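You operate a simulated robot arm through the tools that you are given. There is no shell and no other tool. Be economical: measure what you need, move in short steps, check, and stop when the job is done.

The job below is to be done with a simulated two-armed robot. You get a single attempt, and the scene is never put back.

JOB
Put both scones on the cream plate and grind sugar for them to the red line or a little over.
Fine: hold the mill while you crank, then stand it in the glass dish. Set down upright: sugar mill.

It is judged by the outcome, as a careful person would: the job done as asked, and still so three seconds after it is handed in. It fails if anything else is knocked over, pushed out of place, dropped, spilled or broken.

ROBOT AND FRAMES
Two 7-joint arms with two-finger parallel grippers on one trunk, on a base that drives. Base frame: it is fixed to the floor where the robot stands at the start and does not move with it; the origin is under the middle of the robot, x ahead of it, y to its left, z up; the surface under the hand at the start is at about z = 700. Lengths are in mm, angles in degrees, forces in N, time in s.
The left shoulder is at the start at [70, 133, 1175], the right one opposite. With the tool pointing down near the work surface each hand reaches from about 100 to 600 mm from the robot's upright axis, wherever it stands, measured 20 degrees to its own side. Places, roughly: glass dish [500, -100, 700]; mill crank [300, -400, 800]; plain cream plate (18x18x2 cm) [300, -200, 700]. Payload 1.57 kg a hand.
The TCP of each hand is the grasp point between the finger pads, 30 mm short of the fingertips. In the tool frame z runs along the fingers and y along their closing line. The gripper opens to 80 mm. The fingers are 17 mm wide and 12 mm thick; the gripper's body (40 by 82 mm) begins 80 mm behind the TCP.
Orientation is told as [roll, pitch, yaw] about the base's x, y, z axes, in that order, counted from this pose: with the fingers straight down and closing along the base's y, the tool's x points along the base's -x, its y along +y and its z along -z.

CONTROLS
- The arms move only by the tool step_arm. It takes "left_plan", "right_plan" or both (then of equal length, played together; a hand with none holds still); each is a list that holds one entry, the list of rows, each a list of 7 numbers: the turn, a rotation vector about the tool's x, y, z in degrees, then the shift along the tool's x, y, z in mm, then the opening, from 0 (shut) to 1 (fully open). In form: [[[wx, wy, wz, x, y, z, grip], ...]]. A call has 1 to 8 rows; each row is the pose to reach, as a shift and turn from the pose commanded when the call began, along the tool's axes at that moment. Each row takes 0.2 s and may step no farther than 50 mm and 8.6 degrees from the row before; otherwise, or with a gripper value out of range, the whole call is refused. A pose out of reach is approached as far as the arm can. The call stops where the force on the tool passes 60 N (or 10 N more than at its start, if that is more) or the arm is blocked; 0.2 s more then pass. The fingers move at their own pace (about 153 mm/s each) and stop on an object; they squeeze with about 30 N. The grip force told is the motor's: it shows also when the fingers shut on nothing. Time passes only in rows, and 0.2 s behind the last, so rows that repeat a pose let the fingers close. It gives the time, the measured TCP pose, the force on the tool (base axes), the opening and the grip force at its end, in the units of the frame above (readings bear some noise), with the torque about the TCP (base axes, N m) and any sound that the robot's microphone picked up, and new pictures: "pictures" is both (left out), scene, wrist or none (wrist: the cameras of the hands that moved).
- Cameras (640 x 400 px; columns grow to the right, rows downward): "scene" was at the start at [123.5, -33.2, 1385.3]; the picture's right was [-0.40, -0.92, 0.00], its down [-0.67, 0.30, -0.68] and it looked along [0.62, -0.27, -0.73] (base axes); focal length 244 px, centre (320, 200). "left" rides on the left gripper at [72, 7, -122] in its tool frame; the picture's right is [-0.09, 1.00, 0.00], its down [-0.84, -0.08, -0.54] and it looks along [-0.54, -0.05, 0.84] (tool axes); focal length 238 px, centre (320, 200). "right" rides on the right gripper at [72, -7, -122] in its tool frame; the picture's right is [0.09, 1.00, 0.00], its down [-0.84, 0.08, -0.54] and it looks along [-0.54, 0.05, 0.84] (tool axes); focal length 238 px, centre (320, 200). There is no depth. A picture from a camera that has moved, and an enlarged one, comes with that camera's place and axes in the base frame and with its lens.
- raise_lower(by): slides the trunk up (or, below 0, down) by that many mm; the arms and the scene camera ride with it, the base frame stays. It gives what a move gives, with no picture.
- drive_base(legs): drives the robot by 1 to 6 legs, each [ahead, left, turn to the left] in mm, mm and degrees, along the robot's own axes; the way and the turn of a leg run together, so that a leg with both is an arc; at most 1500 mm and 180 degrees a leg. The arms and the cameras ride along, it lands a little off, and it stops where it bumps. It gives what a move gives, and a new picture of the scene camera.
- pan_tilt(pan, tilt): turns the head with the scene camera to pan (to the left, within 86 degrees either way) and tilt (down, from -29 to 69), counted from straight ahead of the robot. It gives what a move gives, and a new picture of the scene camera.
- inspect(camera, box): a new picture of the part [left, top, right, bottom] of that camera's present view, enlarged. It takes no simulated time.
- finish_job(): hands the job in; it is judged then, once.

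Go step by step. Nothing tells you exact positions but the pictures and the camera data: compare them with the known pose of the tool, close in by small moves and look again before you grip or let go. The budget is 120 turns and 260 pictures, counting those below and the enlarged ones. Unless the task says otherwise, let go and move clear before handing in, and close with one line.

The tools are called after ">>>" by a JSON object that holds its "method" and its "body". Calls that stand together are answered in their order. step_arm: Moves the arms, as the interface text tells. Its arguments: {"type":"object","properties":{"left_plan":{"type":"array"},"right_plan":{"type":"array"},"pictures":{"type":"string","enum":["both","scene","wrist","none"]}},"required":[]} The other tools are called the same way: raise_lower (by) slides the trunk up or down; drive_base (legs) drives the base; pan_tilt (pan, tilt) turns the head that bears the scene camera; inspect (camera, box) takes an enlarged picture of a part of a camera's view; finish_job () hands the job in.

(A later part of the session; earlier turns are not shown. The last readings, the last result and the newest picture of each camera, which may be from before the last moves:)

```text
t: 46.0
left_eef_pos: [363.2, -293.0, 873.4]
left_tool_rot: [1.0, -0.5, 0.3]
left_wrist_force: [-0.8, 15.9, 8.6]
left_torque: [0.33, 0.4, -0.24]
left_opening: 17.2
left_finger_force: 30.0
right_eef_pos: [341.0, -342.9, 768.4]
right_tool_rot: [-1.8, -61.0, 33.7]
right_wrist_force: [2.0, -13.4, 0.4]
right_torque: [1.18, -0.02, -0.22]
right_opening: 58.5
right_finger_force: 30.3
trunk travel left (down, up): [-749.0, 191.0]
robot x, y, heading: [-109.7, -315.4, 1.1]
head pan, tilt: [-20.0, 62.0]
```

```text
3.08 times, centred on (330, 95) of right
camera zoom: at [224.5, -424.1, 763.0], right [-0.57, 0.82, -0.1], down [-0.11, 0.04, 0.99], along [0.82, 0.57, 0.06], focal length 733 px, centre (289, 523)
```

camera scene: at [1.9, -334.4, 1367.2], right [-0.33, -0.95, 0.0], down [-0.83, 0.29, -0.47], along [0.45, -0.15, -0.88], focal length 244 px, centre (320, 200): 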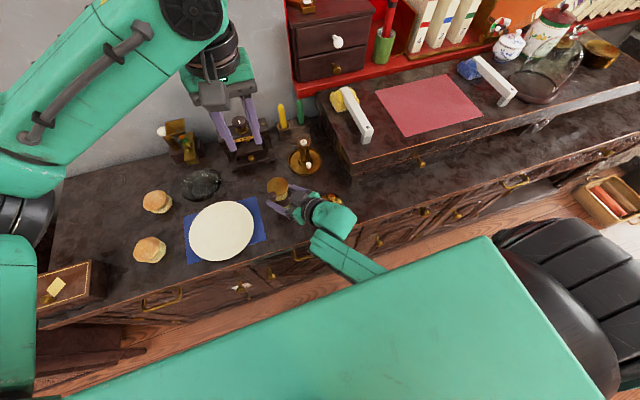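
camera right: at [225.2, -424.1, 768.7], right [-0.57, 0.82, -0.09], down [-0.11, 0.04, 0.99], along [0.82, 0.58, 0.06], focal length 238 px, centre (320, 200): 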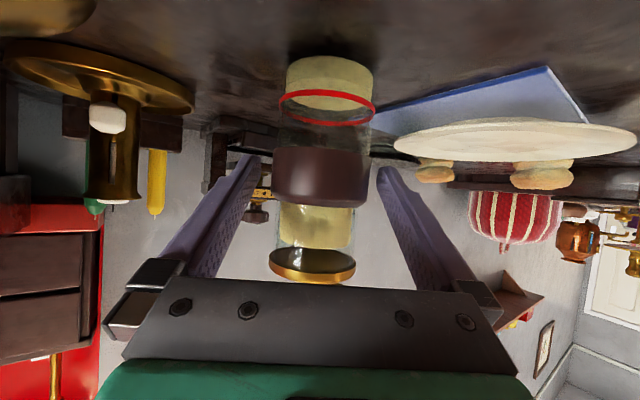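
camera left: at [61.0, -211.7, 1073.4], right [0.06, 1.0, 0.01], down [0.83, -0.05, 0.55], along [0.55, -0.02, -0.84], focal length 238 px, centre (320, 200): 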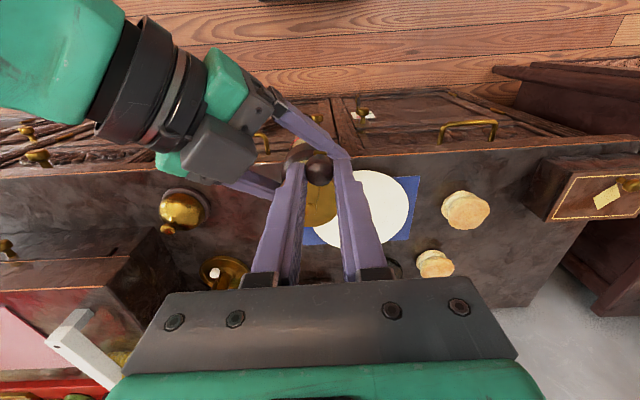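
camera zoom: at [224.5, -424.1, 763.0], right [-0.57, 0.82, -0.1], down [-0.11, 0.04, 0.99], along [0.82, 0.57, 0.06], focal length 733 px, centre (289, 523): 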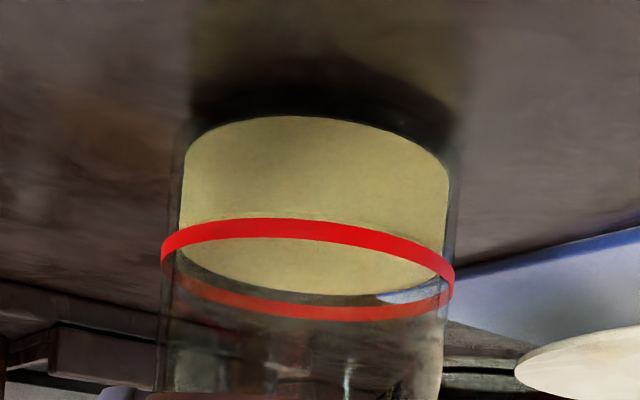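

The level rose to just under the red line already. The knob slid to the edge of the pads (true radius ≈ 42); I'll regrip it centred, then turn only about 25° more.

>>> {"method": "step_arm", "body": {"left_plan": [[[0, 0, 0, 0, 4, 0, 0.4], [0, 0, 0, 9, 4, 0, 0.4], [0, 0, 0, 9, 4, 0, 0.1], [0, 0, 0, 9, 4, 0, 0], [0, 0, 0, 9, 4, 0, 0], [0, 0, 0, 0.5, 2, 0, 0], [0, 0, 0, -8, -2.4, 0, 0]]], "pictures": "none"}}

>>> {"method": "inspect", "body": {"camera": "left", "box": [240, 80, 420, 200]}}

>>> {"method": "inspect", "body": {"camera": "right", "box": [280, 50, 380, 120]}}

```text
t: 47.5
left_eef_pos: [371.0, -296.5, 874.3]
left_tool_rot: [0.7, -0.5, 0.1]
left_wrist_force: [-0.8, 17.0, 5.3]
left_torque: [0.21, 0.24, -0.35]
left_opening: 17.7
left_finger_force: 29.8
right_eef_pos: [340.9, -341.6, 768.0]
right_tool_rot: [-1.9, -61.0, 33.8]
right_wrist_force: [1.4, -19.4, 0.3]
right_torque: [1.12, -0.1, -0.17]
right_opening: 58.7
right_finger_force: 30.1
trunk travel left (down, up): [-749.0, 191.0]
robot x, y, heading: [-110.2, -312.0, 1.0]
head pan, tilt: [-20.0, 62.0]
```

```text
3.33 times, centred on (330, 140) of left
camera zoom: at [296.4, -292.3, 997.7], right [0.09, 1.0, 0.01], down [0.83, -0.08, 0.55], along [0.55, -0.04, -0.84], focal length 794 px, centre (287, 400)
```

zoom: 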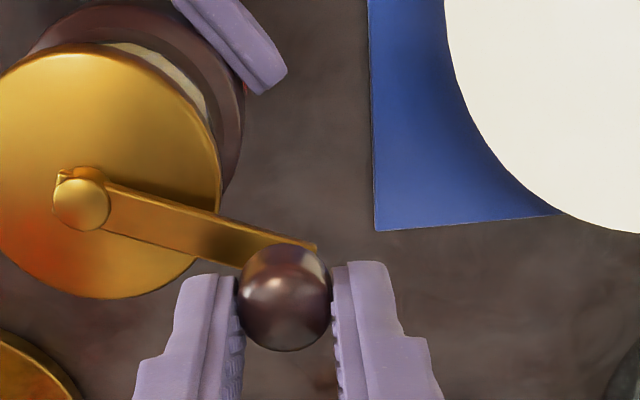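

```text
5.71 times, centred on (330, 85) of right
camera zoom: at [224.7, -424.1, 763.0], right [-0.57, 0.82, -0.1], down [-0.11, 0.04, 0.99], along [0.82, 0.57, 0.06], focal length 1362 px, centre (263, 857)
```

zoom: 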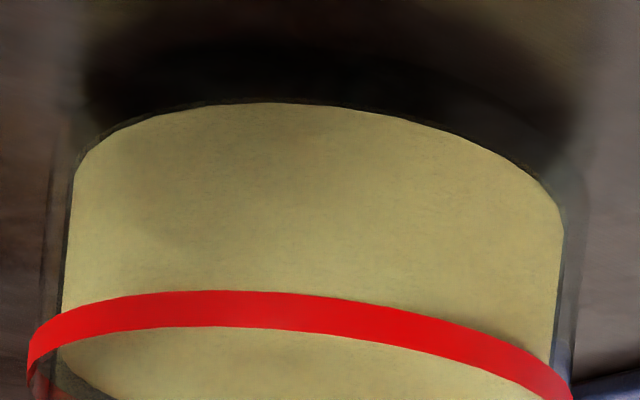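

>>> {"method": "inspect", "body": {"camera": "right", "box": [270, 80, 390, 155]}}

```text
5.33 times, centred on (330, 118) of right
camera zoom: at [224.7, -424.1, 763.0], right [-0.57, 0.82, -0.1], down [-0.11, 0.04, 0.99], along [0.82, 0.57, 0.06], focal length 1271 px, centre (267, 640)
```

zoom: 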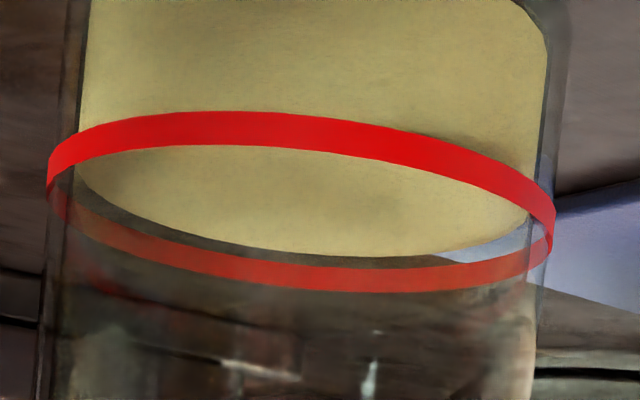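

The sugar is about 2 mm under the line; about 23° more, then look again.

>>> {"method": "step_arm", "body": {"left_plan": [[[0, 0, 0, -7, -3, 0, 0], [0, 0, 0, -13.4, -8.5, 0, 0], [0, 0, 0, -13.4, -8.5, 0, 0]]], "pictures": "none"}}

>>> {"method": "inspect", "body": {"camera": "left", "box": [240, 80, 420, 200]}}

>>> {"method": "inspect", "body": {"camera": "right", "box": [270, 80, 390, 155]}}

```text
t: 48.4
left_eef_pos: [384.9, -306.5, 875.1]
left_tool_rot: [0.6, -0.7, 0.0]
left_wrist_force: [9.4, 16.2, 4.8]
left_torque: [0.47, -0.65, -0.27]
left_opening: 17.5
left_finger_force: 30.4
right_eef_pos: [341.1, -341.2, 768.6]
right_tool_rot: [-1.8, -60.9, 33.8]
right_wrist_force: [-6.2, -19.4, 3.7]
right_torque: [0.54, -0.19, -0.03]
right_opening: 58.4
right_finger_force: 29.7
trunk travel left (down, up): [-749.0, 191.0]
robot x, y, heading: [-109.6, -315.7, 1.3]
head pan, tilt: [-20.0, 62.0]
```

```text
3.33 times, centred on (330, 140) of left
camera zoom: at [310.6, -301.6, 998.1], right [0.09, 1.0, 0.01], down [0.83, -0.08, 0.55], along [0.55, -0.04, -0.83], focal length 794 px, centre (287, 400)
```

zoom: 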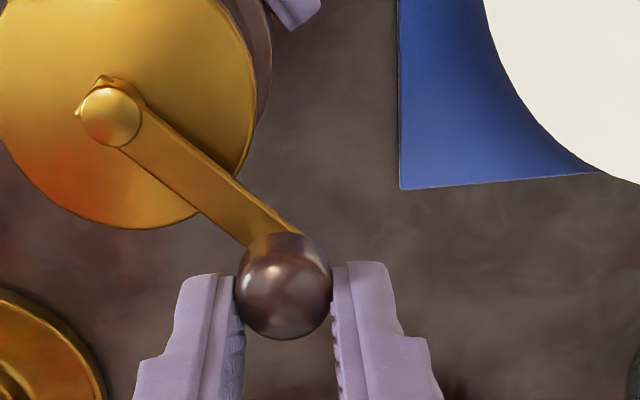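

```text
5.33 times, centred on (330, 118) of right
camera zoom: at [224.2, -423.5, 763.0], right [-0.57, 0.82, -0.1], down [-0.11, 0.04, 0.99], along [0.82, 0.58, 0.06], focal length 1271 px, centre (267, 640)
```

zoom: 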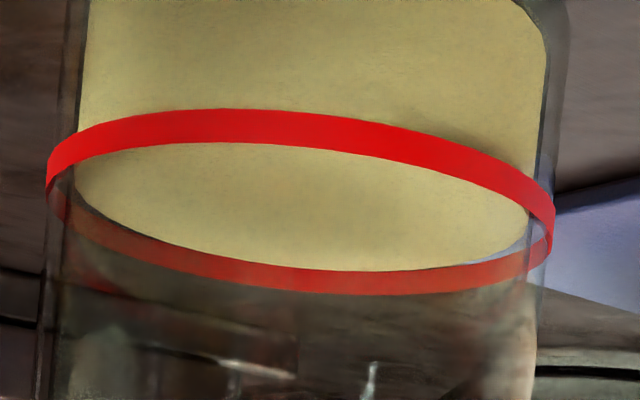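

Now at the lower edge of the line (about 1 mm under its middle). Another 30° should put it just over.

>>> {"method": "step_arm", "body": {"left_plan": [[[0, 0, 0, -7, -9, 0, 0], [0, 0, 0, -11, -20, 0, 0], [0, 0, 0, -11, -20, 0, 0]]], "pictures": "none"}}

>>> {"method": "inspect", "body": {"camera": "left", "box": [240, 80, 420, 200]}}

>>> {"method": "inspect", "body": {"camera": "right", "box": [270, 80, 390, 155]}}

```text
t: 49.1
left_eef_pos: [395.5, -327.6, 874.7]
left_tool_rot: [0.3, -0.6, -0.1]
left_wrist_force: [-1.3, 3.9, 10.7]
left_torque: [0.22, 0.09, -0.16]
left_opening: 17.5
left_finger_force: 29.5
right_eef_pos: [339.4, -339.4, 767.9]
right_tool_rot: [-1.6, -61.0, 33.6]
right_wrist_force: [1.6, -1.0, 0.3]
right_torque: [0.03, 0.91, -0.04]
right_opening: 58.7
right_finger_force: 30.2
trunk travel left (down, up): [-749.0, 191.0]
robot x, y, heading: [-110.1, -315.8, 1.0]
head pan, tilt: [-20.0, 62.0]
```

```text
3.33 times, centred on (330, 140) of left
camera zoom: at [321.2, -322.6, 998.4], right [0.09, 1.0, 0.01], down [0.83, -0.08, 0.55], along [0.55, -0.05, -0.84], focal length 794 px, centre (287, 400)
```

zoom: 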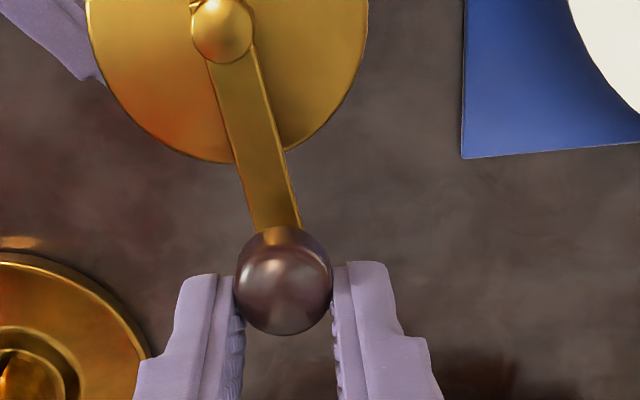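

```text
5.33 times, centred on (330, 118) of right
camera zoom: at [223.5, -421.8, 763.0], right [-0.57, 0.82, -0.09], down [-0.11, 0.04, 0.99], along [0.81, 0.58, 0.06], focal length 1271 px, centre (267, 640)
```

zoom: 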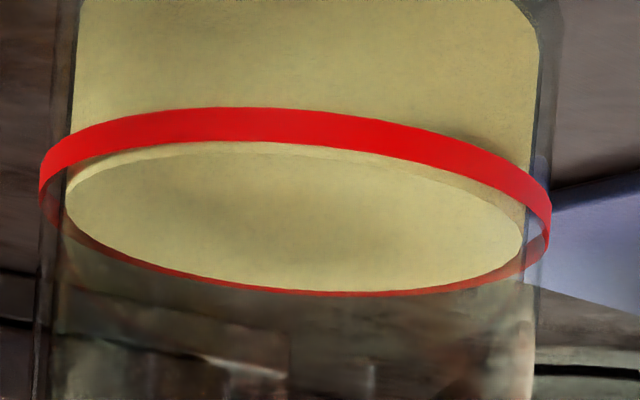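

The sugar surface now sits just over the middle of the red line, at its top edge. I'll release the knob and raise the left hand clear.

>>> {"method": "step_arm", "body": {"left_plan": [[[0, 0, 0, 0, 0, 0, 0.4], [0, 0, 0, 0, 0, 0, 0.4], [0, 0, 0, 0, 0, -40, 0.5], [0, 0, 0, 0, 0, -85, 1], [0, 0, 0, 20, 30, -120, 1], [0, 0, 0, 45, 65, -145, 1], [0, 0, 0, 70, 100, -170, 1], [0, 0, 0, 70, 100, -170, 1]]], "pictures": "none"}}

>>> {"method": "inspect", "body": {"camera": "right", "box": [270, 60, 390, 155]}}

```text
refused: row 5 steps farther than a row can; nothing moved
```

```text
4.21 times, centred on (330, 108) of right
camera zoom: at [223.5, -421.8, 763.0], right [-0.57, 0.82, -0.09], down [-0.11, 0.04, 0.99], along [0.81, 0.58, 0.06], focal length 1004 px, centre (278, 590)
```

zoom: 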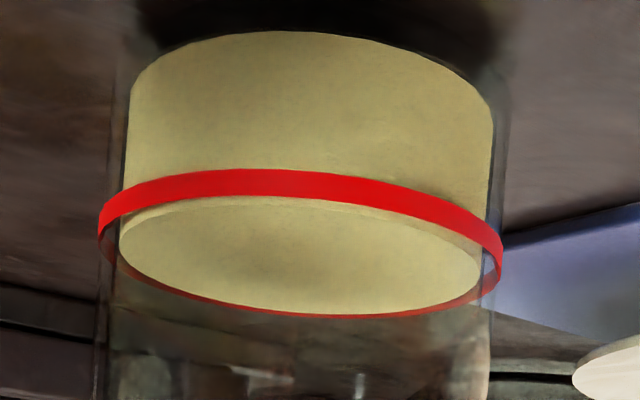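

>>> {"method": "step_arm", "body": {"left_plan": [[[0, 0, 0, 0, 0, 0, 0.4], [0, 0, 0, 0, 0, 0, 0.4], [0, 0, 0, 0, 0, -40, 0.5], [0, 0, 0, 0, 0, -80, 1], [0, 0, 0, 15, 20, -115, 1], [0, 0, 0, 35, 45, -145, 1], [0, 0, 0, 55, 75, -170, 1], [0, 0, 0, 70, 100, -180, 1]]], "right_plan": [[[0, 0, 0, 0, 0, 0, 0.3], [0, 0, 0, 0, 0, 0, 0.3], [0, 0, 0, 0, 0, 0, 0.3], [0, 0, 0, 0, 0, 0, 0.3], [0, 0, 0, 0, 0, 0, 0.3], [0, 0, 0, -17, 0, -10, 0.3], [0, 0, 0, -35, 0, -19, 0.3], [0, 0, 0, -60, -1, -34, 0.3]]]}}

```text
t: 51.0
left_eef_pos: [321.3, -225.2, 1054.5]
left_tool_rot: [0.4, -0.5, 0.0]
left_wrist_force: [0.1, -0.1, 0.0]
left_torque: [-0.02, 0.0, 0.04]
left_opening: 80.2
left_finger_force: 0.0
right_eef_pos: [340.5, -339.6, 835.5]
right_tool_rot: [-1.8, -61.0, 33.8]
right_wrist_force: [0.0, -0.4, -4.6]
right_torque: [-0.02, 0.03, 0.0]
right_opening: 58.5
right_finger_force: 30.2
trunk travel left (down, up): [-749.0, 191.0]
robot x, y, heading: [-107.7, -312.5, 1.1]
head pan, tilt: [-20.0, 62.0]
camera scene: at [3.4, -332.8, 1366.7], right [-0.33, -0.95, 0.0], down [-0.83, 0.29, -0.47], along [0.44, -0.15, -0.88], focal length 244 px, centre (320, 200)
camera right: at [223.5, -422.0, 830.3], right [-0.57, 0.82, -0.1], down [-0.11, 0.04, 0.99], along [0.82, 0.58, 0.06], focal length 238 px, centre (320, 200)
camera left: at [248.1, -221.2, 1178.2], right [0.09, 1.0, 0.01], down [0.83, -0.08, 0.55], along [0.55, -0.04, -0.84], focal length 238 px, centre (320, 200)
```

scene: 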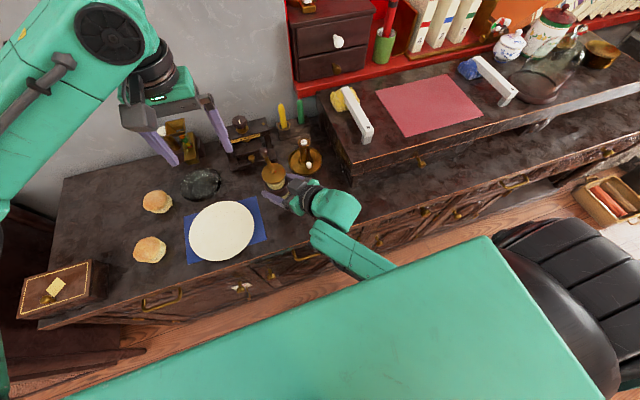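
right: 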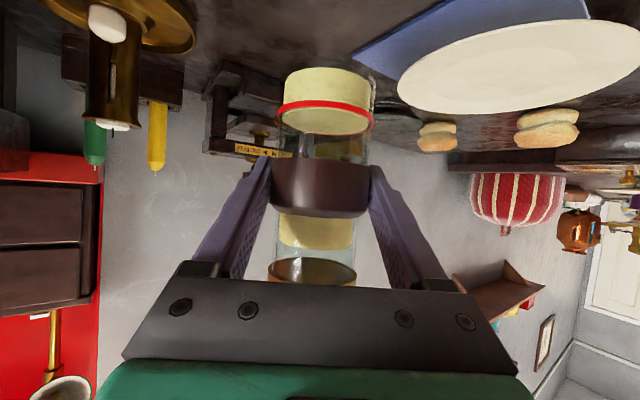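
left: 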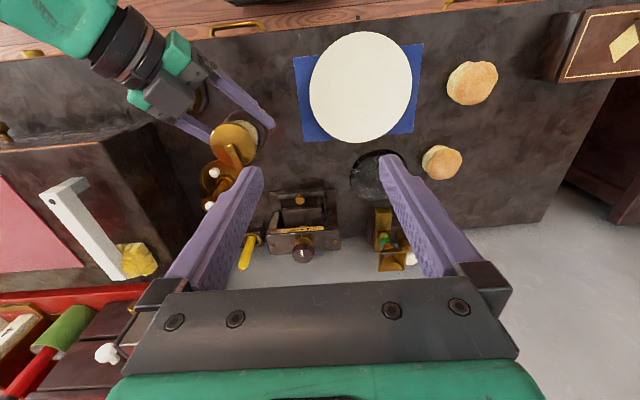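

The mill is lifted upright with the level on the line. Dish centre is near (502, -120). I'll drive so the mill comes near it.

>>> {"method": "drive_base", "body": {"legs": [[110, 215, 0]]}}

>>> {"method": "inspect", "body": {"camera": "scene", "box": [190, 100, 370, 240]}}

>>> {"method": "inspect", "body": {"camera": "left", "box": [0, 0, 640, 400]}}

>>> {"method": "inspect", "body": {"camera": "right", "box": [0, 0, 640, 400]}}

```text
t: 52.7
left_eef_pos: [429.8, -11.3, 1054.5]
left_tool_rot: [0.6, -0.5, -0.2]
left_wrist_force: [0.2, -0.2, -0.4]
left_torque: [-0.01, -0.02, -0.04]
left_opening: 79.9
left_finger_force: 0.1
right_eef_pos: [446.4, -123.1, 835.8]
right_tool_rot: [-1.5, -61.0, 33.5]
right_wrist_force: [-0.2, -0.1, -2.5]
right_torque: [0.0, 0.03, 0.01]
right_opening: 58.5
right_finger_force: 30.1
trunk travel left (down, up): [-749.0, 191.0]
robot x, y, heading: [-3.0, -96.1, 0.7]
head pan, tilt: [-20.0, 62.0]
camera scene: at [109.7, -116.9, 1366.7], right [-0.33, -0.94, 0.0], down [-0.83, 0.29, -0.47], along [0.44, -0.15, -0.88], focal length 244 px, centre (320, 200)
```

scene: 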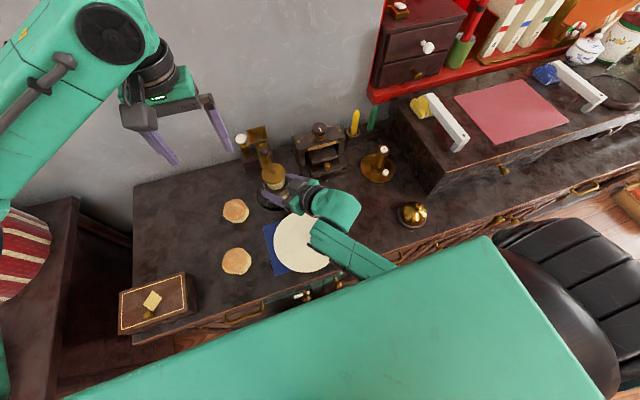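

```text
2.86 times, centred on (280, 170) of scene
camera zoom: at [109.7, -116.9, 1366.7], right [-0.33, -0.94, 0.0], down [-0.83, 0.29, -0.47], along [0.44, -0.15, -0.88], focal length 697 px, centre (434, 286)
```

zoom: 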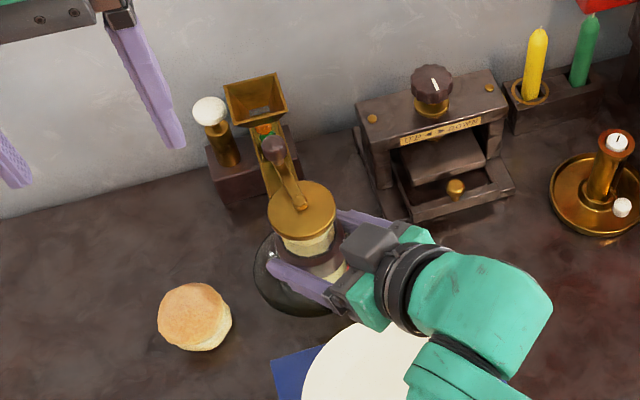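

```text
1.00 times, centred on (320, 200) of left (not enlarged: the box is as wide or as high as the picture)
camera zoom: at [355.2, -6.3, 1178.1], right [0.1, 1.0, 0.01], down [0.83, -0.09, 0.55], along [0.55, -0.04, -0.84], focal length 238 px, centre (320, 200)
```

zoom: 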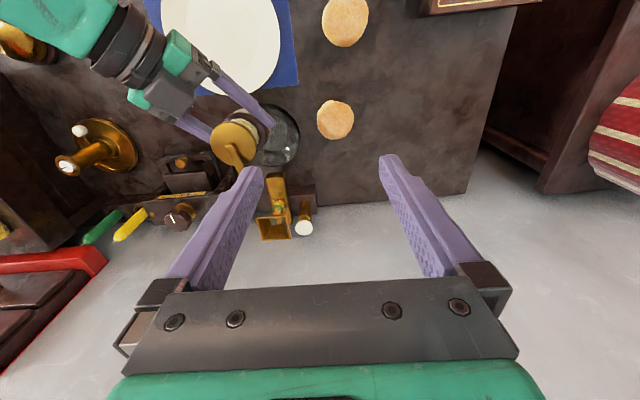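

```text
1.00 times, centred on (320, 200) of right (not enlarged: the box is as wide or as high as the picture)
camera zoom: at [329.3, -206.1, 829.8], right [-0.57, 0.82, -0.09], down [-0.11, 0.04, 0.99], along [0.82, 0.57, 0.06], focal length 238 px, centre (320, 200)
```

zoom: 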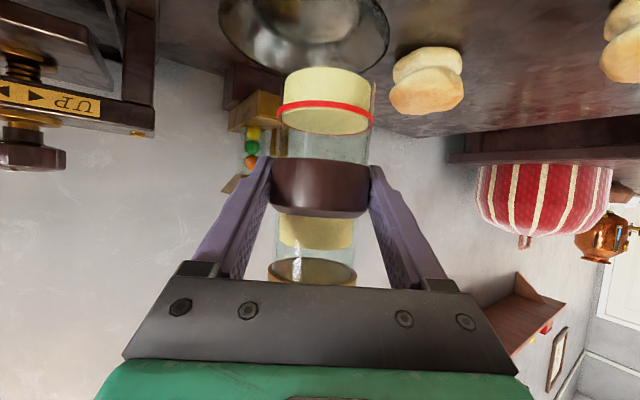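

The mill hangs just short of the dish. Shift it about 50 mm forward at this height and compare from both views.

>>> {"method": "step_arm", "body": {"right_plan": [[[0, 0, 0, -10, -12, 19, 0.3], [0, 0, 0, -21, -25, 38, 0.3], [0, 0, 0, -21, -25, 38, 0.3]]], "pictures": "none"}}

>>> {"method": "inspect", "body": {"camera": "scene", "box": [210, 120, 330, 220]}}

>>> {"method": "inspect", "body": {"camera": "left", "box": [180, 60, 340, 200]}}

>>> {"method": "inspect", "body": {"camera": "right", "box": [200, 0, 440, 160]}}

```text
t: 53.5
left_eef_pos: [429.7, -10.6, 1054.6]
left_tool_rot: [0.5, -0.6, -0.2]
left_wrist_force: [-0.6, -0.7, -0.2]
left_torque: [0.0, -0.01, 0.0]
left_opening: 80.1
left_finger_force: 0.0
right_eef_pos: [497.6, -122.8, 836.1]
right_tool_rot: [-1.6, -61.0, 33.6]
right_wrist_force: [0.0, -0.7, -4.4]
right_torque: [-0.05, 0.04, 0.02]
right_opening: 58.6
right_finger_force: 30.4
trunk travel left (down, up): [-749.0, 191.0]
robot x, y, heading: [1.0, -94.4, 0.8]
head pan, tilt: [-20.0, 62.0]
```

```text
4.00 times, centred on (270, 170) of scene
camera zoom: at [109.4, -116.1, 1366.7], right [-0.33, -0.94, 0.0], down [-0.83, 0.29, -0.47], along [0.44, -0.15, -0.88], focal length 976 px, centre (520, 320)
```

zoom: 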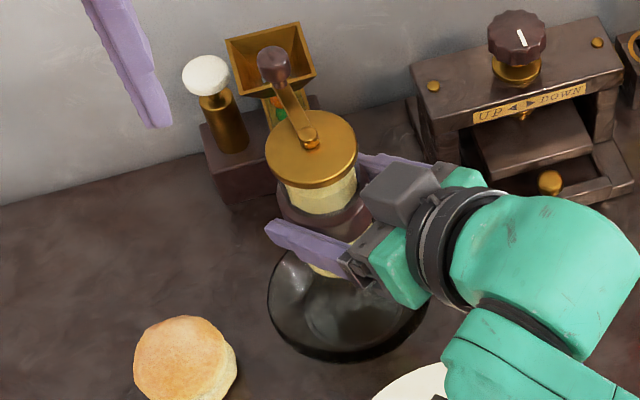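

```text
2.86 times, centred on (260, 130) of left
camera zoom: at [355.0, -5.6, 1178.2], right [0.1, 1.0, 0.01], down [0.83, -0.09, 0.55], along [0.55, -0.04, -0.84], focal length 681 px, centre (491, 400)
```

zoom: 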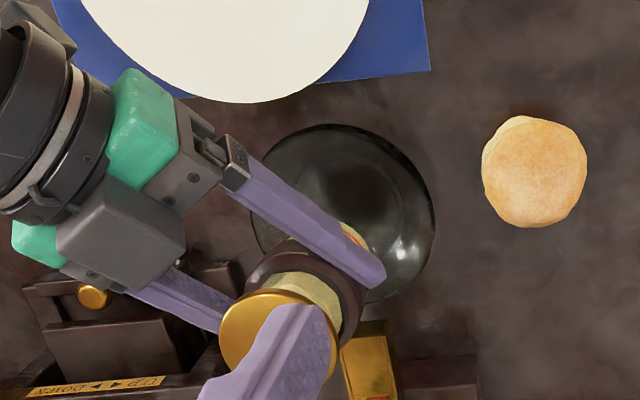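

```text
2.50 times, centred on (320, 80) of right
camera zoom: at [380.1, -204.1, 830.6], right [-0.57, 0.82, -0.09], down [-0.11, 0.04, 0.99], along [0.82, 0.57, 0.06], focal length 596 px, centre (320, 500)
```

zoom: 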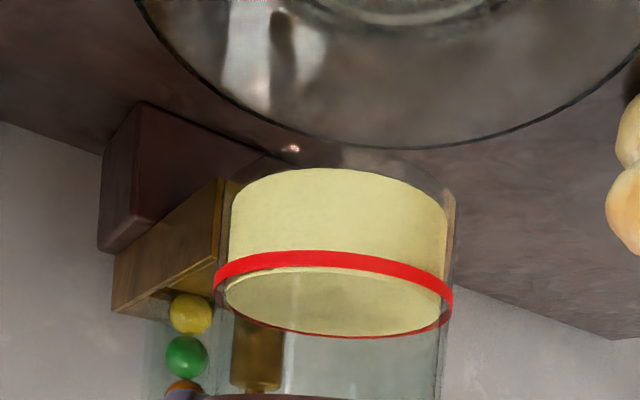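

Mill and dish centres agree to within a few mm (about (494, -115)). Lower most of the way and look.

>>> {"method": "step_arm", "body": {"right_plan": [[[0, 0, 0, 17, 0, 10, 0.3], [0, 0, 0, 30, 0, 16, 0.3], [0, 0, 0, 39, 0, 22, 0.3], [0, 0, 0, 39, 0, 22, 0.3]]], "pictures": "none"}}

>>> {"method": "inspect", "body": {"camera": "left", "box": [180, 60, 340, 200]}}

>>> {"method": "inspect", "body": {"camera": "right", "box": [180, 0, 460, 175]}}

>>> {"method": "inspect", "body": {"camera": "scene", "box": [210, 120, 330, 220]}}

```text
t: 54.5
left_eef_pos: [430.3, -10.1, 1055.3]
left_tool_rot: [0.5, -0.5, -0.2]
left_wrist_force: [0.1, 0.0, 0.3]
left_torque: [-0.02, 0.0, -0.01]
left_opening: 79.9
left_finger_force: 0.0
right_eef_pos: [497.9, -124.4, 790.6]
right_tool_rot: [-1.8, -61.0, 33.4]
right_wrist_force: [-0.1, -0.3, -3.2]
right_torque: [-0.03, 0.06, 0.01]
right_opening: 58.7
right_finger_force: 30.1
trunk travel left (down, up): [-749.0, 191.0]
robot x, y, heading: [-2.4, -95.7, 0.8]
head pan, tilt: [-20.0, 62.0]
```

```text
2.86 times, centred on (260, 130) of left
camera zoom: at [355.6, -5.6, 1177.9], right [0.1, 1.0, 0.01], down [0.83, -0.09, 0.55], along [0.55, -0.04, -0.84], focal length 681 px, centre (491, 400)
```

zoom: 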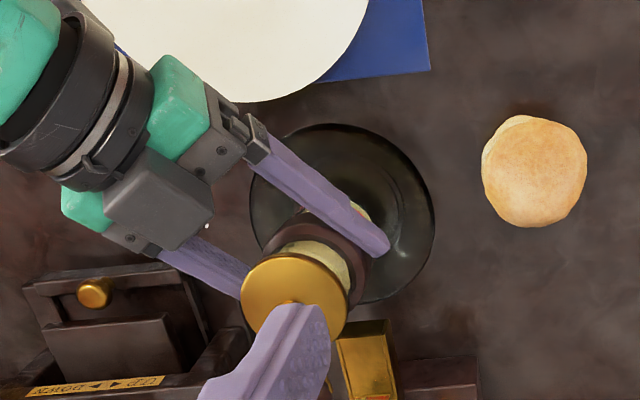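

```text
2.29 times, centred on (320, 88) of right
camera zoom: at [380.3, -207.2, 785.4], right [-0.57, 0.82, -0.09], down [-0.11, 0.04, 0.99], along [0.82, 0.57, 0.06], focal length 545 px, centre (320, 457)
```

zoom: 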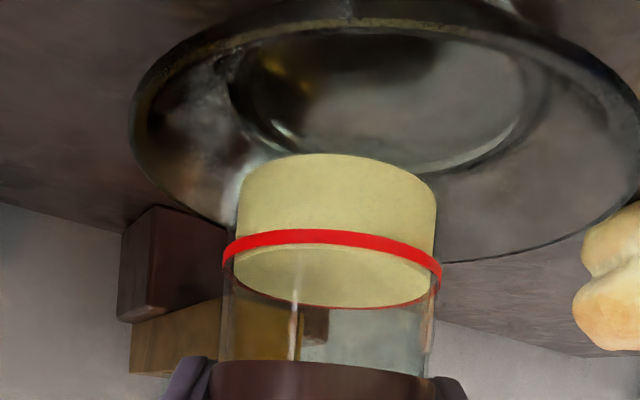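

```text
4.00 times, centred on (270, 170) of scene
camera zoom: at [110.2, -116.1, 1366.6], right [-0.33, -0.94, 0.0], down [-0.83, 0.29, -0.47], along [0.44, -0.15, -0.88], focal length 976 px, centre (520, 320)
```

zoom: 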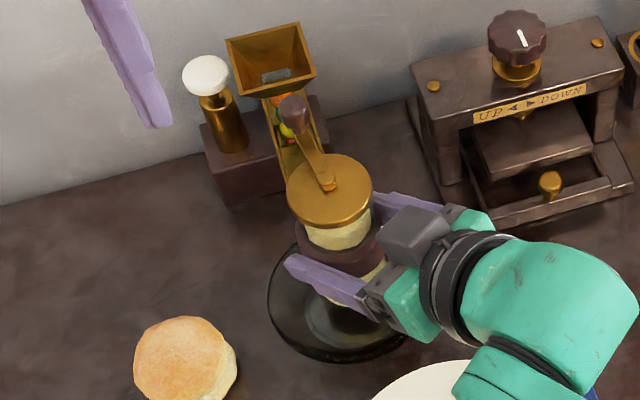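

Right and scene views say the mill sits about 8 mm to the right of the dish centre. Nudge it left, and check again.

>>> {"method": "step_arm", "body": {"right_plan": [[[0, 0, 0, -1, 8.4, 1.5, 0.3], [0, 0, 0, -1, 8.4, 1.5, 0.3], [0, 0, 0, 6, 8.4, 5.5, 0.3]]], "pictures": "none"}}

>>> {"method": "inspect", "body": {"camera": "right", "box": [180, 0, 460, 175]}}

```text
t: 55.3
left_eef_pos: [430.5, -10.6, 1054.0]
left_tool_rot: [0.5, -0.4, -0.2]
left_wrist_force: [0.1, 0.3, 0.1]
left_torque: [0.02, 0.02, -0.05]
left_opening: 80.1
left_finger_force: 0.1
right_eef_pos: [495.7, -115.6, 782.2]
right_tool_rot: [-1.7, -61.0, 33.6]
right_wrist_force: [0.3, -0.5, -4.1]
right_torque: [-0.01, 0.0, -0.02]
right_opening: 58.4
right_finger_force: 29.9
trunk travel left (down, up): [-749.0, 191.0]
robot x, y, heading: [-2.4, -93.7, 0.7]
head pan, tilt: [-20.0, 62.0]
```

```text
2.29 times, centred on (320, 88) of right
camera zoom: at [377.9, -198.3, 777.2], right [-0.57, 0.82, -0.09], down [-0.11, 0.04, 0.99], along [0.82, 0.57, 0.06], focal length 545 px, centre (320, 457)
```

zoom: 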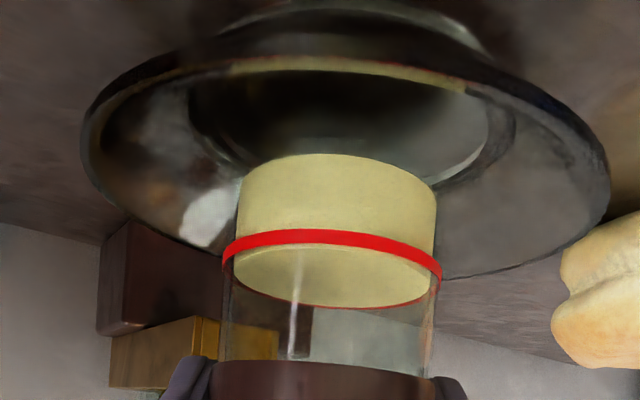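

Centred in the dish now, both ways. Lower the last bit in small steps.

>>> {"method": "step_arm", "body": {"right_plan": [[[0, 0, 0, 2, 0, 1, 0.3], [0, 0, 0, 3.5, 0, 2, 0.3], [0, 0, 0, 5, 0, 2.8, 0.3], [0, 0, 0, 5, 0, 2.8, 0.3]]], "pictures": "none"}}

```text
t: 56.3
left_eef_pos: [428.4, -11.0, 1054.8]
left_tool_rot: [0.5, -0.5, -0.1]
left_wrist_force: [-0.1, 0.8, 0.6]
left_torque: [0.04, -0.02, -0.01]
left_opening: 79.8
left_finger_force: 0.0
right_eef_pos: [494.5, -115.6, 777.1]
right_tool_rot: [-1.6, -61.0, 33.5]
right_wrist_force: [-0.1, -0.3, -0.4]
right_torque: [-0.04, 0.0, -0.05]
right_opening: 58.4
right_finger_force: 29.6
trunk travel left (down, up): [-749.0, 191.0]
robot x, y, heading: [-2.0, -95.9, 0.9]
head pan, tilt: [-20.0, 62.0]
```

Weight is coming off, so it's touching. Two mm more, then check.

>>> {"method": "step_arm", "body": {"right_plan": [[[0, 0, 0, 0.9, 0, 0.5, 0.3], [0, 0, 0, 1.7, 0, 1, 0.3], [0, 0, 0, 1.7, 0, 1, 0.3]]], "pictures": "wrist"}}

>>> {"method": "inspect", "body": {"camera": "scene", "box": [210, 120, 330, 220]}}

```text
t: 57.1
left_eef_pos: [427.6, -11.8, 1055.8]
left_tool_rot: [0.6, -0.5, -0.2]
left_wrist_force: [0.2, -0.4, -0.4]
left_torque: [-0.01, 0.03, 0.03]
left_opening: 80.1
left_finger_force: 0.1
right_eef_pos: [494.2, -114.6, 776.9]
right_tool_rot: [-1.8, -61.2, 33.7]
right_wrist_force: [-3.3, -3.9, 7.9]
right_torque: [0.03, 0.02, -0.01]
right_opening: 58.7
right_finger_force: 29.7
trunk travel left (down, up): [-749.0, 191.0]
robot x, y, heading: [-3.2, -92.2, 0.4]
head pan, tilt: [-20.0, 62.0]
camera right: at [377.3, -197.3, 770.7], right [-0.56, 0.82, -0.1], down [-0.11, 0.04, 0.99], along [0.82, 0.57, 0.07], focal length 238 px, centre (320, 200)
```

right: 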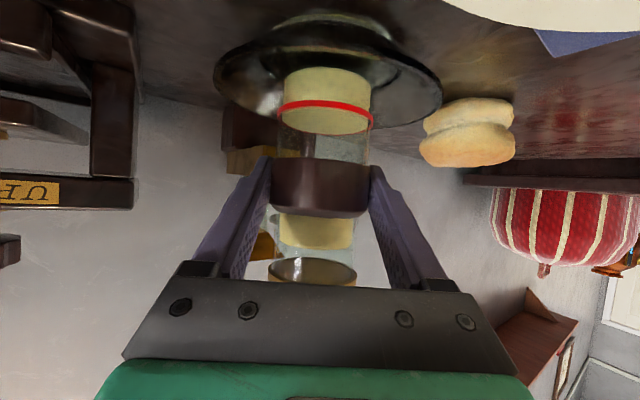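

```text
4.00 times, centred on (270, 170) of scene
camera zoom: at [107.3, -117.2, 1367.0], right [-0.33, -0.94, 0.0], down [-0.83, 0.29, -0.47], along [0.44, -0.15, -0.88], focal length 976 px, centre (520, 320)
```

zoom: 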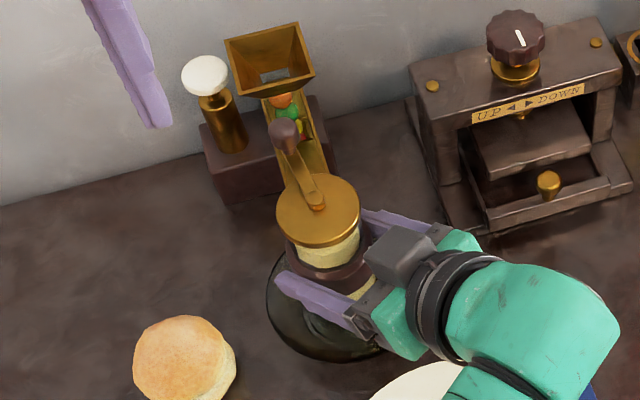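

It's down, with a slight sideways push as if touching the far slope of the dish. I'll ease it back 4 mm and set it again.

>>> {"method": "step_arm", "body": {"right_plan": [[[0, 0, 0, -2.5, 0, -1.4, 0.3], [0, 0, 0, -0.6, 0, -4.9, 0.3], [0, 0, 0, 0.7, 0, -4.1, 0.3], [0, 0, 0, 1.9, 0, -3.5, 0.3], [0, 0, 0, 1.9, 0, -3.5, 0.3]]], "pictures": "none"}}

>>> {"method": "inspect", "body": {"camera": "right", "box": [180, 0, 460, 175]}}

```text
t: 58.3
left_eef_pos: [429.5, -10.7, 1053.7]
left_tool_rot: [0.5, -0.6, -0.1]
left_wrist_force: [0.8, 0.4, 1.2]
left_torque: [-0.01, 0.05, -0.02]
left_opening: 80.0
left_finger_force: 0.1
right_eef_pos: [492.5, -115.9, 775.5]
right_tool_rot: [-1.7, -61.0, 33.4]
right_wrist_force: [0.7, -0.2, -1.0]
right_torque: [0.02, 0.1, -0.02]
right_opening: 58.4
right_finger_force: 30.4
trunk travel left (down, up): [-749.0, 191.0]
robot x, y, heading: [0.8, -93.7, 0.8]
head pan, tilt: [-20.0, 62.0]
```

```text
2.29 times, centred on (320, 88) of right
camera zoom: at [374.5, -199.0, 770.1], right [-0.57, 0.82, -0.09], down [-0.11, 0.04, 0.99], along [0.82, 0.57, 0.06], focal length 545 px, centre (320, 457)
```

zoom: 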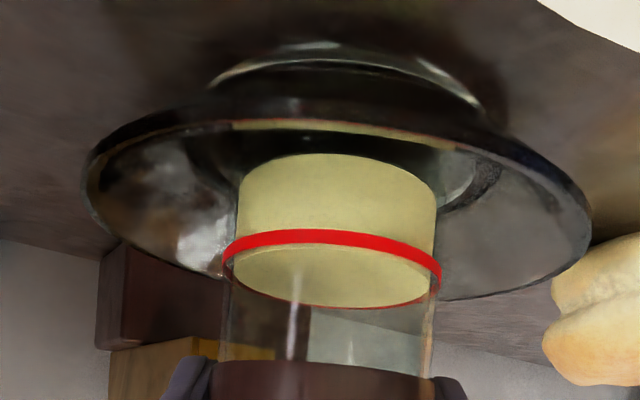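

Clear of the slope. Lower until it carries.

>>> {"method": "step_arm", "body": {"right_plan": [[[0, 0, 0, 0.9, 0, 0.5, 0.3], [0, 0, 0, 1.8, 0, 1, 0.3], [0, 0, 0, 1.8, 0, 1, 0.3]]], "pictures": "none"}}

```text
t: 59.1
left_eef_pos: [429.3, -11.2, 1055.4]
left_tool_rot: [0.5, -0.5, -0.3]
left_wrist_force: [-0.4, -0.1, 0.5]
left_torque: [0.01, 0.01, 0.0]
left_opening: 80.0
left_finger_force: 0.1
right_eef_pos: [490.8, -116.2, 775.3]
right_tool_rot: [-1.8, -61.3, 33.6]
right_wrist_force: [2.6, -3.8, 8.8]
right_torque: [-0.21, 0.07, 0.03]
right_opening: 58.8
right_finger_force: 30.3
trunk travel left (down, up): [-749.0, 191.0]
robot x, y, heading: [-1.9, -94.2, 0.6]
head pan, tilt: [-20.0, 62.0]
```

It's supported. Open the gripper gently and look.

>>> {"method": "step_arm", "body": {"right_plan": [[[0, 0, 0, -0.9, 0, -0.5, 0.3], [0, 0, 0, -0.9, 0, -0.5, 0.74], [0, 0, 0, -0.9, 0, -0.5, 0.78], [0, 0, 0, -0.9, 0, -0.5, 0.85], [0, 0, 0, -0.9, 0, -0.5, 1], [0, 0, 0, -0.9, 0, -0.5, 1]]], "pictures": "wrist"}}

>>> {"method": "inspect", "body": {"camera": "right", "box": [180, 0, 460, 175]}}

```text
t: 60.5
left_eef_pos: [428.3, -11.1, 1054.7]
left_tool_rot: [0.5, -0.5, -0.2]
left_wrist_force: [0.4, 0.7, -0.2]
left_torque: [-0.03, -0.01, 0.01]
left_opening: 80.2
left_finger_force: 0.1
right_eef_pos: [491.9, -116.0, 774.5]
right_tool_rot: [-1.7, -61.0, 33.5]
right_wrist_force: [0.1, 0.5, -1.1]
right_torque: [0.0, 0.03, 0.01]
right_opening: 79.7
right_finger_force: 0.0
trunk travel left (down, up): [-749.0, 191.0]
robot x, y, heading: [-3.5, -94.8, 0.9]
head pan, tilt: [-20.0, 62.0]
camera right: at [373.7, -198.4, 769.5], right [-0.57, 0.82, -0.09], down [-0.11, 0.04, 0.99], along [0.82, 0.57, 0.06], focal length 238 px, centre (320, 200)
```

right: 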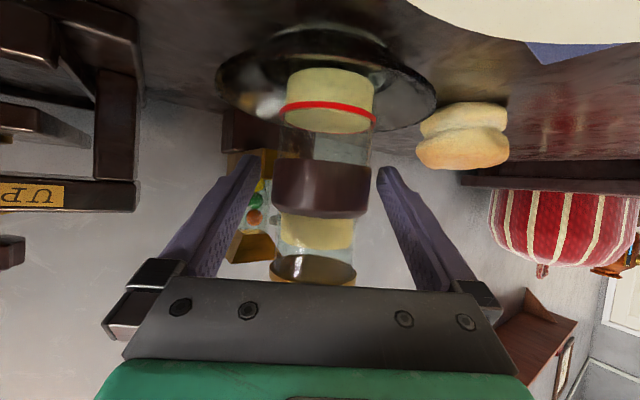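

```text
2.29 times, centred on (320, 88) of right
camera zoom: at [373.7, -198.4, 769.5], right [-0.57, 0.82, -0.09], down [-0.11, 0.04, 0.99], along [0.82, 0.57, 0.06], focal length 545 px, centre (320, 457)
```

zoom: 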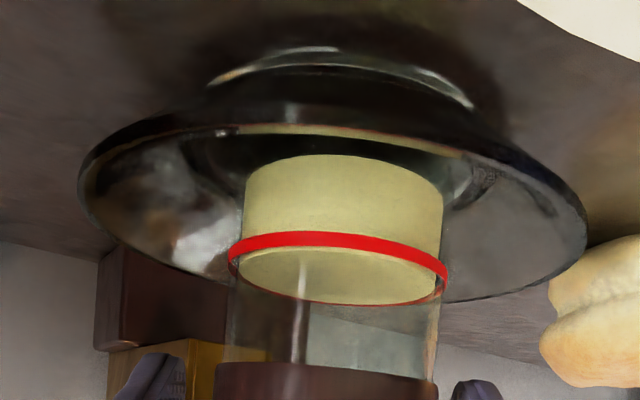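

The mill stands in the dish. Back the right hand straight out along its axis.

>>> {"method": "step_arm", "body": {"right_plan": [[[0, 0, 0, 0, 0, -20, 1], [0, 0, 0, 0, 0, -50, 1], [0, 0, 0, 0, 0, -90, 1], [0, 0, 0, -10, -20, -125, 1], [0, 0, 0, -25, -50, -155, 1], [0, 0, 0, -40, -85, -175, 1], [0, 0, 0, -55, -120, -190, 1], [0, 0, 0, -55, -120, -190, 1]]], "pictures": "scene"}}

>>> {"method": "inspect", "body": {"camera": "scene", "box": [190, 120, 350, 290]}}

>>> {"method": "inspect", "body": {"camera": "left", "box": [160, 0, 440, 220]}}

```text
t: 62.3
left_eef_pos: [428.9, -11.2, 1055.0]
left_tool_rot: [0.5, -0.5, 0.0]
left_wrist_force: [0.0, 0.0, 0.5]
left_torque: [-0.01, 0.0, 0.01]
left_opening: 80.2
left_finger_force: 0.0
right_eef_pos: [436.1, -287.4, 919.1]
right_tool_rot: [-1.6, -61.0, 33.5]
right_wrist_force: [-0.5, 0.4, 0.5]
right_torque: [0.01, -0.01, 0.01]
right_opening: 80.1
right_finger_force: 0.0
trunk travel left (down, up): [-749.0, 191.0]
robot x, y, heading: [-1.4, -96.8, 0.5]
head pan, tilt: [-20.0, 62.0]
camera scene: at [109.2, -115.7, 1366.7], right [-0.33, -0.94, 0.0], down [-0.83, 0.29, -0.47], along [0.44, -0.16, -0.88], focal length 244 px, centre (320, 200)
```

scene: 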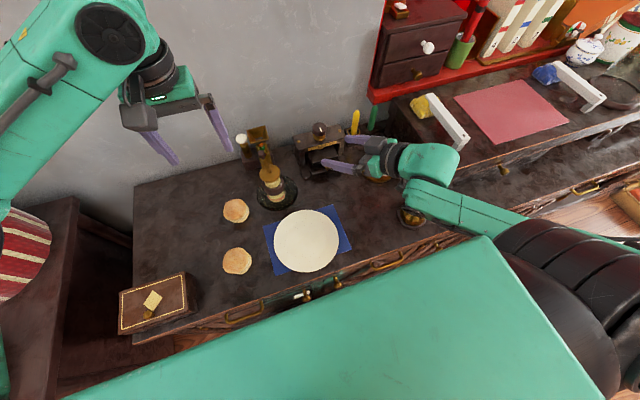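

```text
2.35 times, centred on (270, 205) of scene
camera zoom: at [109.2, -115.7, 1366.7], right [-0.33, -0.94, 0.0], down [-0.83, 0.29, -0.47], along [0.44, -0.16, -0.88], focal length 574 px, centre (438, 188)
```

zoom: 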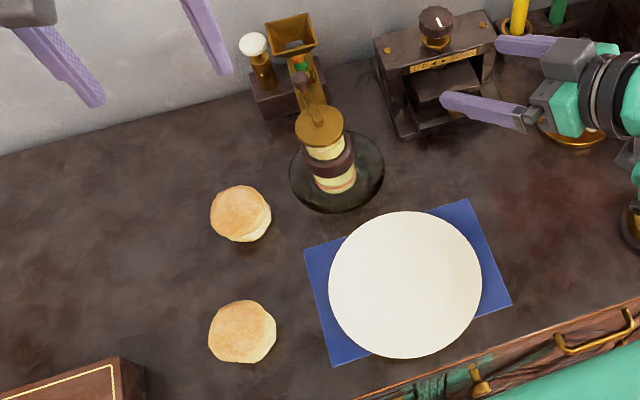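

```text
1.82 times, centred on (300, 110) of left
camera zoom: at [354.8, -5.3, 1178.2], right [0.1, 1.0, 0.01], down [0.83, -0.09, 0.55], along [0.55, -0.04, -0.84], focal length 433 px, centre (356, 364)
```

zoom: 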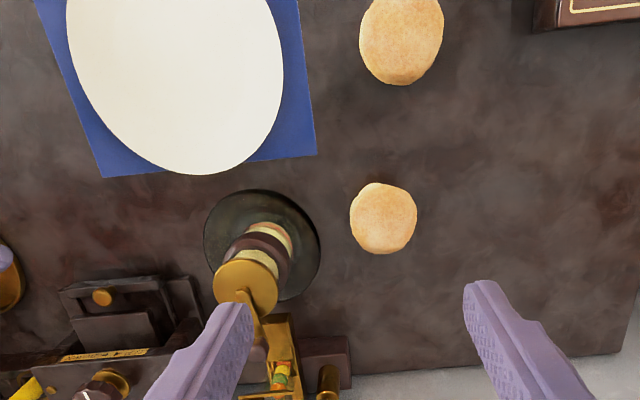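

The mill stands upright and level in the dish. Now the scones: bring the left hand above the far scone near (474, 14) while the right hand retreats.

>>> {"method": "step_arm", "body": {"left_plan": [[[0, 0, 0, -9, 5, 41, 1], [0, 0, 0, -18, 10, 82, 1], [0, 0, 0, -26, 15, 123, 1], [0, 0, 0, -35, 20, 164, 1], [0, 0, 0, -43, 24, 205, 1], [0, 0, 0, -43, 24, 205, 1]]], "right_plan": [[[0, 0, 0, 0, -4, -16, 1], [0, 0, 0, 0, -8, -32, 1], [0, 0, 0, 0, -12, -48, 1], [0, 0, 0, 0, -16, -64, 1], [0, 0, 0, 0, -20, -80, 1], [0, 0, 0, 0, -20, -80, 1]]], "pictures": "scene"}}

>>> {"method": "inspect", "body": {"camera": "left", "box": [0, 0, 640, 400]}}

```text
t: 63.7
left_eef_pos: [474.4, 17.5, 847.9]
left_tool_rot: [0.5, -0.5, -0.3]
left_wrist_force: [-0.2, -0.5, 0.5]
left_torque: [0.0, 0.0, 0.03]
left_opening: 80.1
left_finger_force: 0.1
right_eef_pos: [405.4, -348.5, 939.6]
right_tool_rot: [-1.7, -61.0, 33.6]
right_wrist_force: [0.5, 0.7, -0.5]
right_torque: [-0.02, 0.0, 0.0]
right_opening: 79.9
right_finger_force: 0.0
right hand out of reach, approached as far as the arm can: row 4, 5, 6
trunk travel left (down, up): [-749.0, 191.0]
robot x, y, heading: [-3.5, -95.0, 0.7]
head pan, tilt: [-20.0, 62.0]
camera scene: at [109.2, -116.1, 1366.7], right [-0.33, -0.94, 0.0], down [-0.83, 0.29, -0.47], along [0.44, -0.15, -0.88], focal length 244 px, centre (320, 200)
```

scene: 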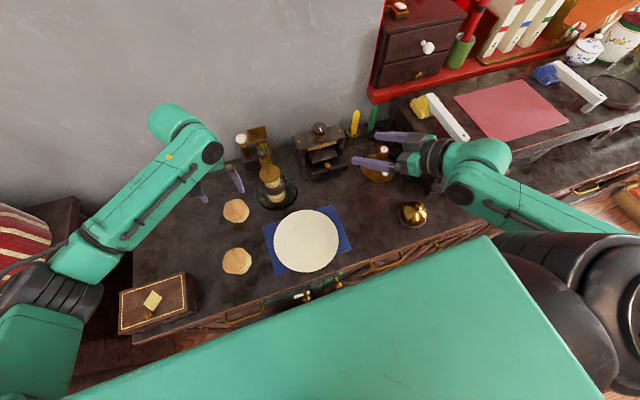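

```text
1.00 times, centred on (320, 200) of left (not enlarged: the box is as wide or as high as the picture)
camera zoom: at [401.8, 21.4, 970.8], right [0.1, 1.0, 0.01], down [0.83, -0.09, 0.55], along [0.55, -0.04, -0.84], focal length 238 px, centre (320, 200)
```

zoom: 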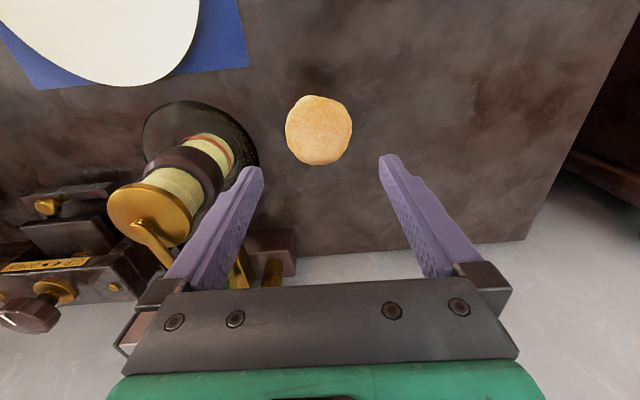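

The scone is right under the TCP. Lower to just above it and check.

>>> {"method": "step_arm", "body": {"left_plan": [[[0, 0, 0, 0, -1, 40, 1], [0, 0, 0, 0, -2, 72, 1], [0, 0, 0, 0, -2, 72, 1]]], "pictures": "wrist"}}

```text
t: 64.5
left_eef_pos: [476.7, 13.4, 776.5]
left_tool_rot: [0.4, -0.5, -0.1]
left_wrist_force: [0.0, 0.6, -0.2]
left_torque: [-0.01, 0.0, 0.02]
left_opening: 80.1
left_finger_force: 0.0
right_eef_pos: [404.4, -347.8, 940.2]
right_tool_rot: [-1.7, -60.9, 33.5]
right_wrist_force: [-0.2, -0.4, -0.2]
right_torque: [-0.02, -0.02, -0.03]
right_opening: 80.1
right_finger_force: 0.0
trunk travel left (down, up): [-749.0, 191.0]
robot x, y, heading: [-0.6, -95.4, 0.9]
head pan, tilt: [-20.0, 62.0]
camera left: at [402.4, 18.1, 899.3], right [0.1, 1.0, 0.01], down [0.83, -0.09, 0.55], along [0.55, -0.04, -0.84], focal length 238 px, centre (320, 200)
```

left: 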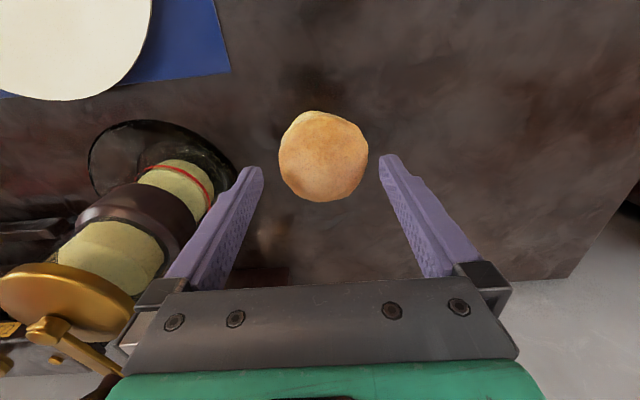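

Aligned within 2 mm. Descend, close and lift.

>>> {"method": "step_arm", "body": {"left_plan": [[[0, 0, 0, 2, 2, 0, 1], [0, 0, 0, 2, 2, 18, 1], [0, 0, 0, 2, 2, 34, 1], [0, 0, 0, 2, 2, 34, 1], [0, 0, 0, 2, 2, 34, 0.8], [0, 0, 0, 2, 2, 34, 0.65], [0, 0, 0, 2, 2, 34, 0.65], [0, 0, 0, 2, 2, 34, 0.65]]], "pictures": "wrist"}}

```text
t: 66.3
left_eef_pos: [473.2, 16.2, 744.5]
left_tool_rot: [0.6, -0.5, -0.3]
left_wrist_force: [-0.1, 0.7, 1.2]
left_torque: [-0.08, -0.03, 0.01]
left_opening: 65.5
left_finger_force: 30.2
right_eef_pos: [404.2, -347.9, 940.6]
right_tool_rot: [-1.6, -60.9, 33.5]
right_wrist_force: [-0.5, 0.0, -0.3]
right_torque: [0.04, -0.01, 0.0]
right_opening: 80.0
right_finger_force: 0.1
trunk travel left (down, up): [-749.0, 191.0]
robot x, y, heading: [-3.7, -97.3, 0.7]
head pan, tilt: [-20.0, 62.0]
camera left: at [399.0, 21.1, 868.0], right [0.1, 1.0, 0.01], down [0.83, -0.09, 0.55], along [0.55, -0.04, -0.84], focal length 238 px, centre (320, 200)
```

left: 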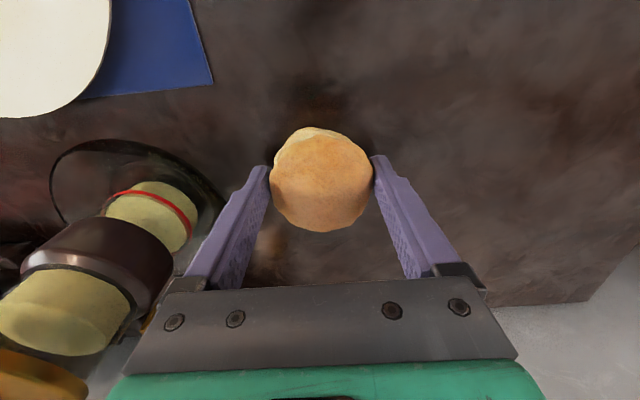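

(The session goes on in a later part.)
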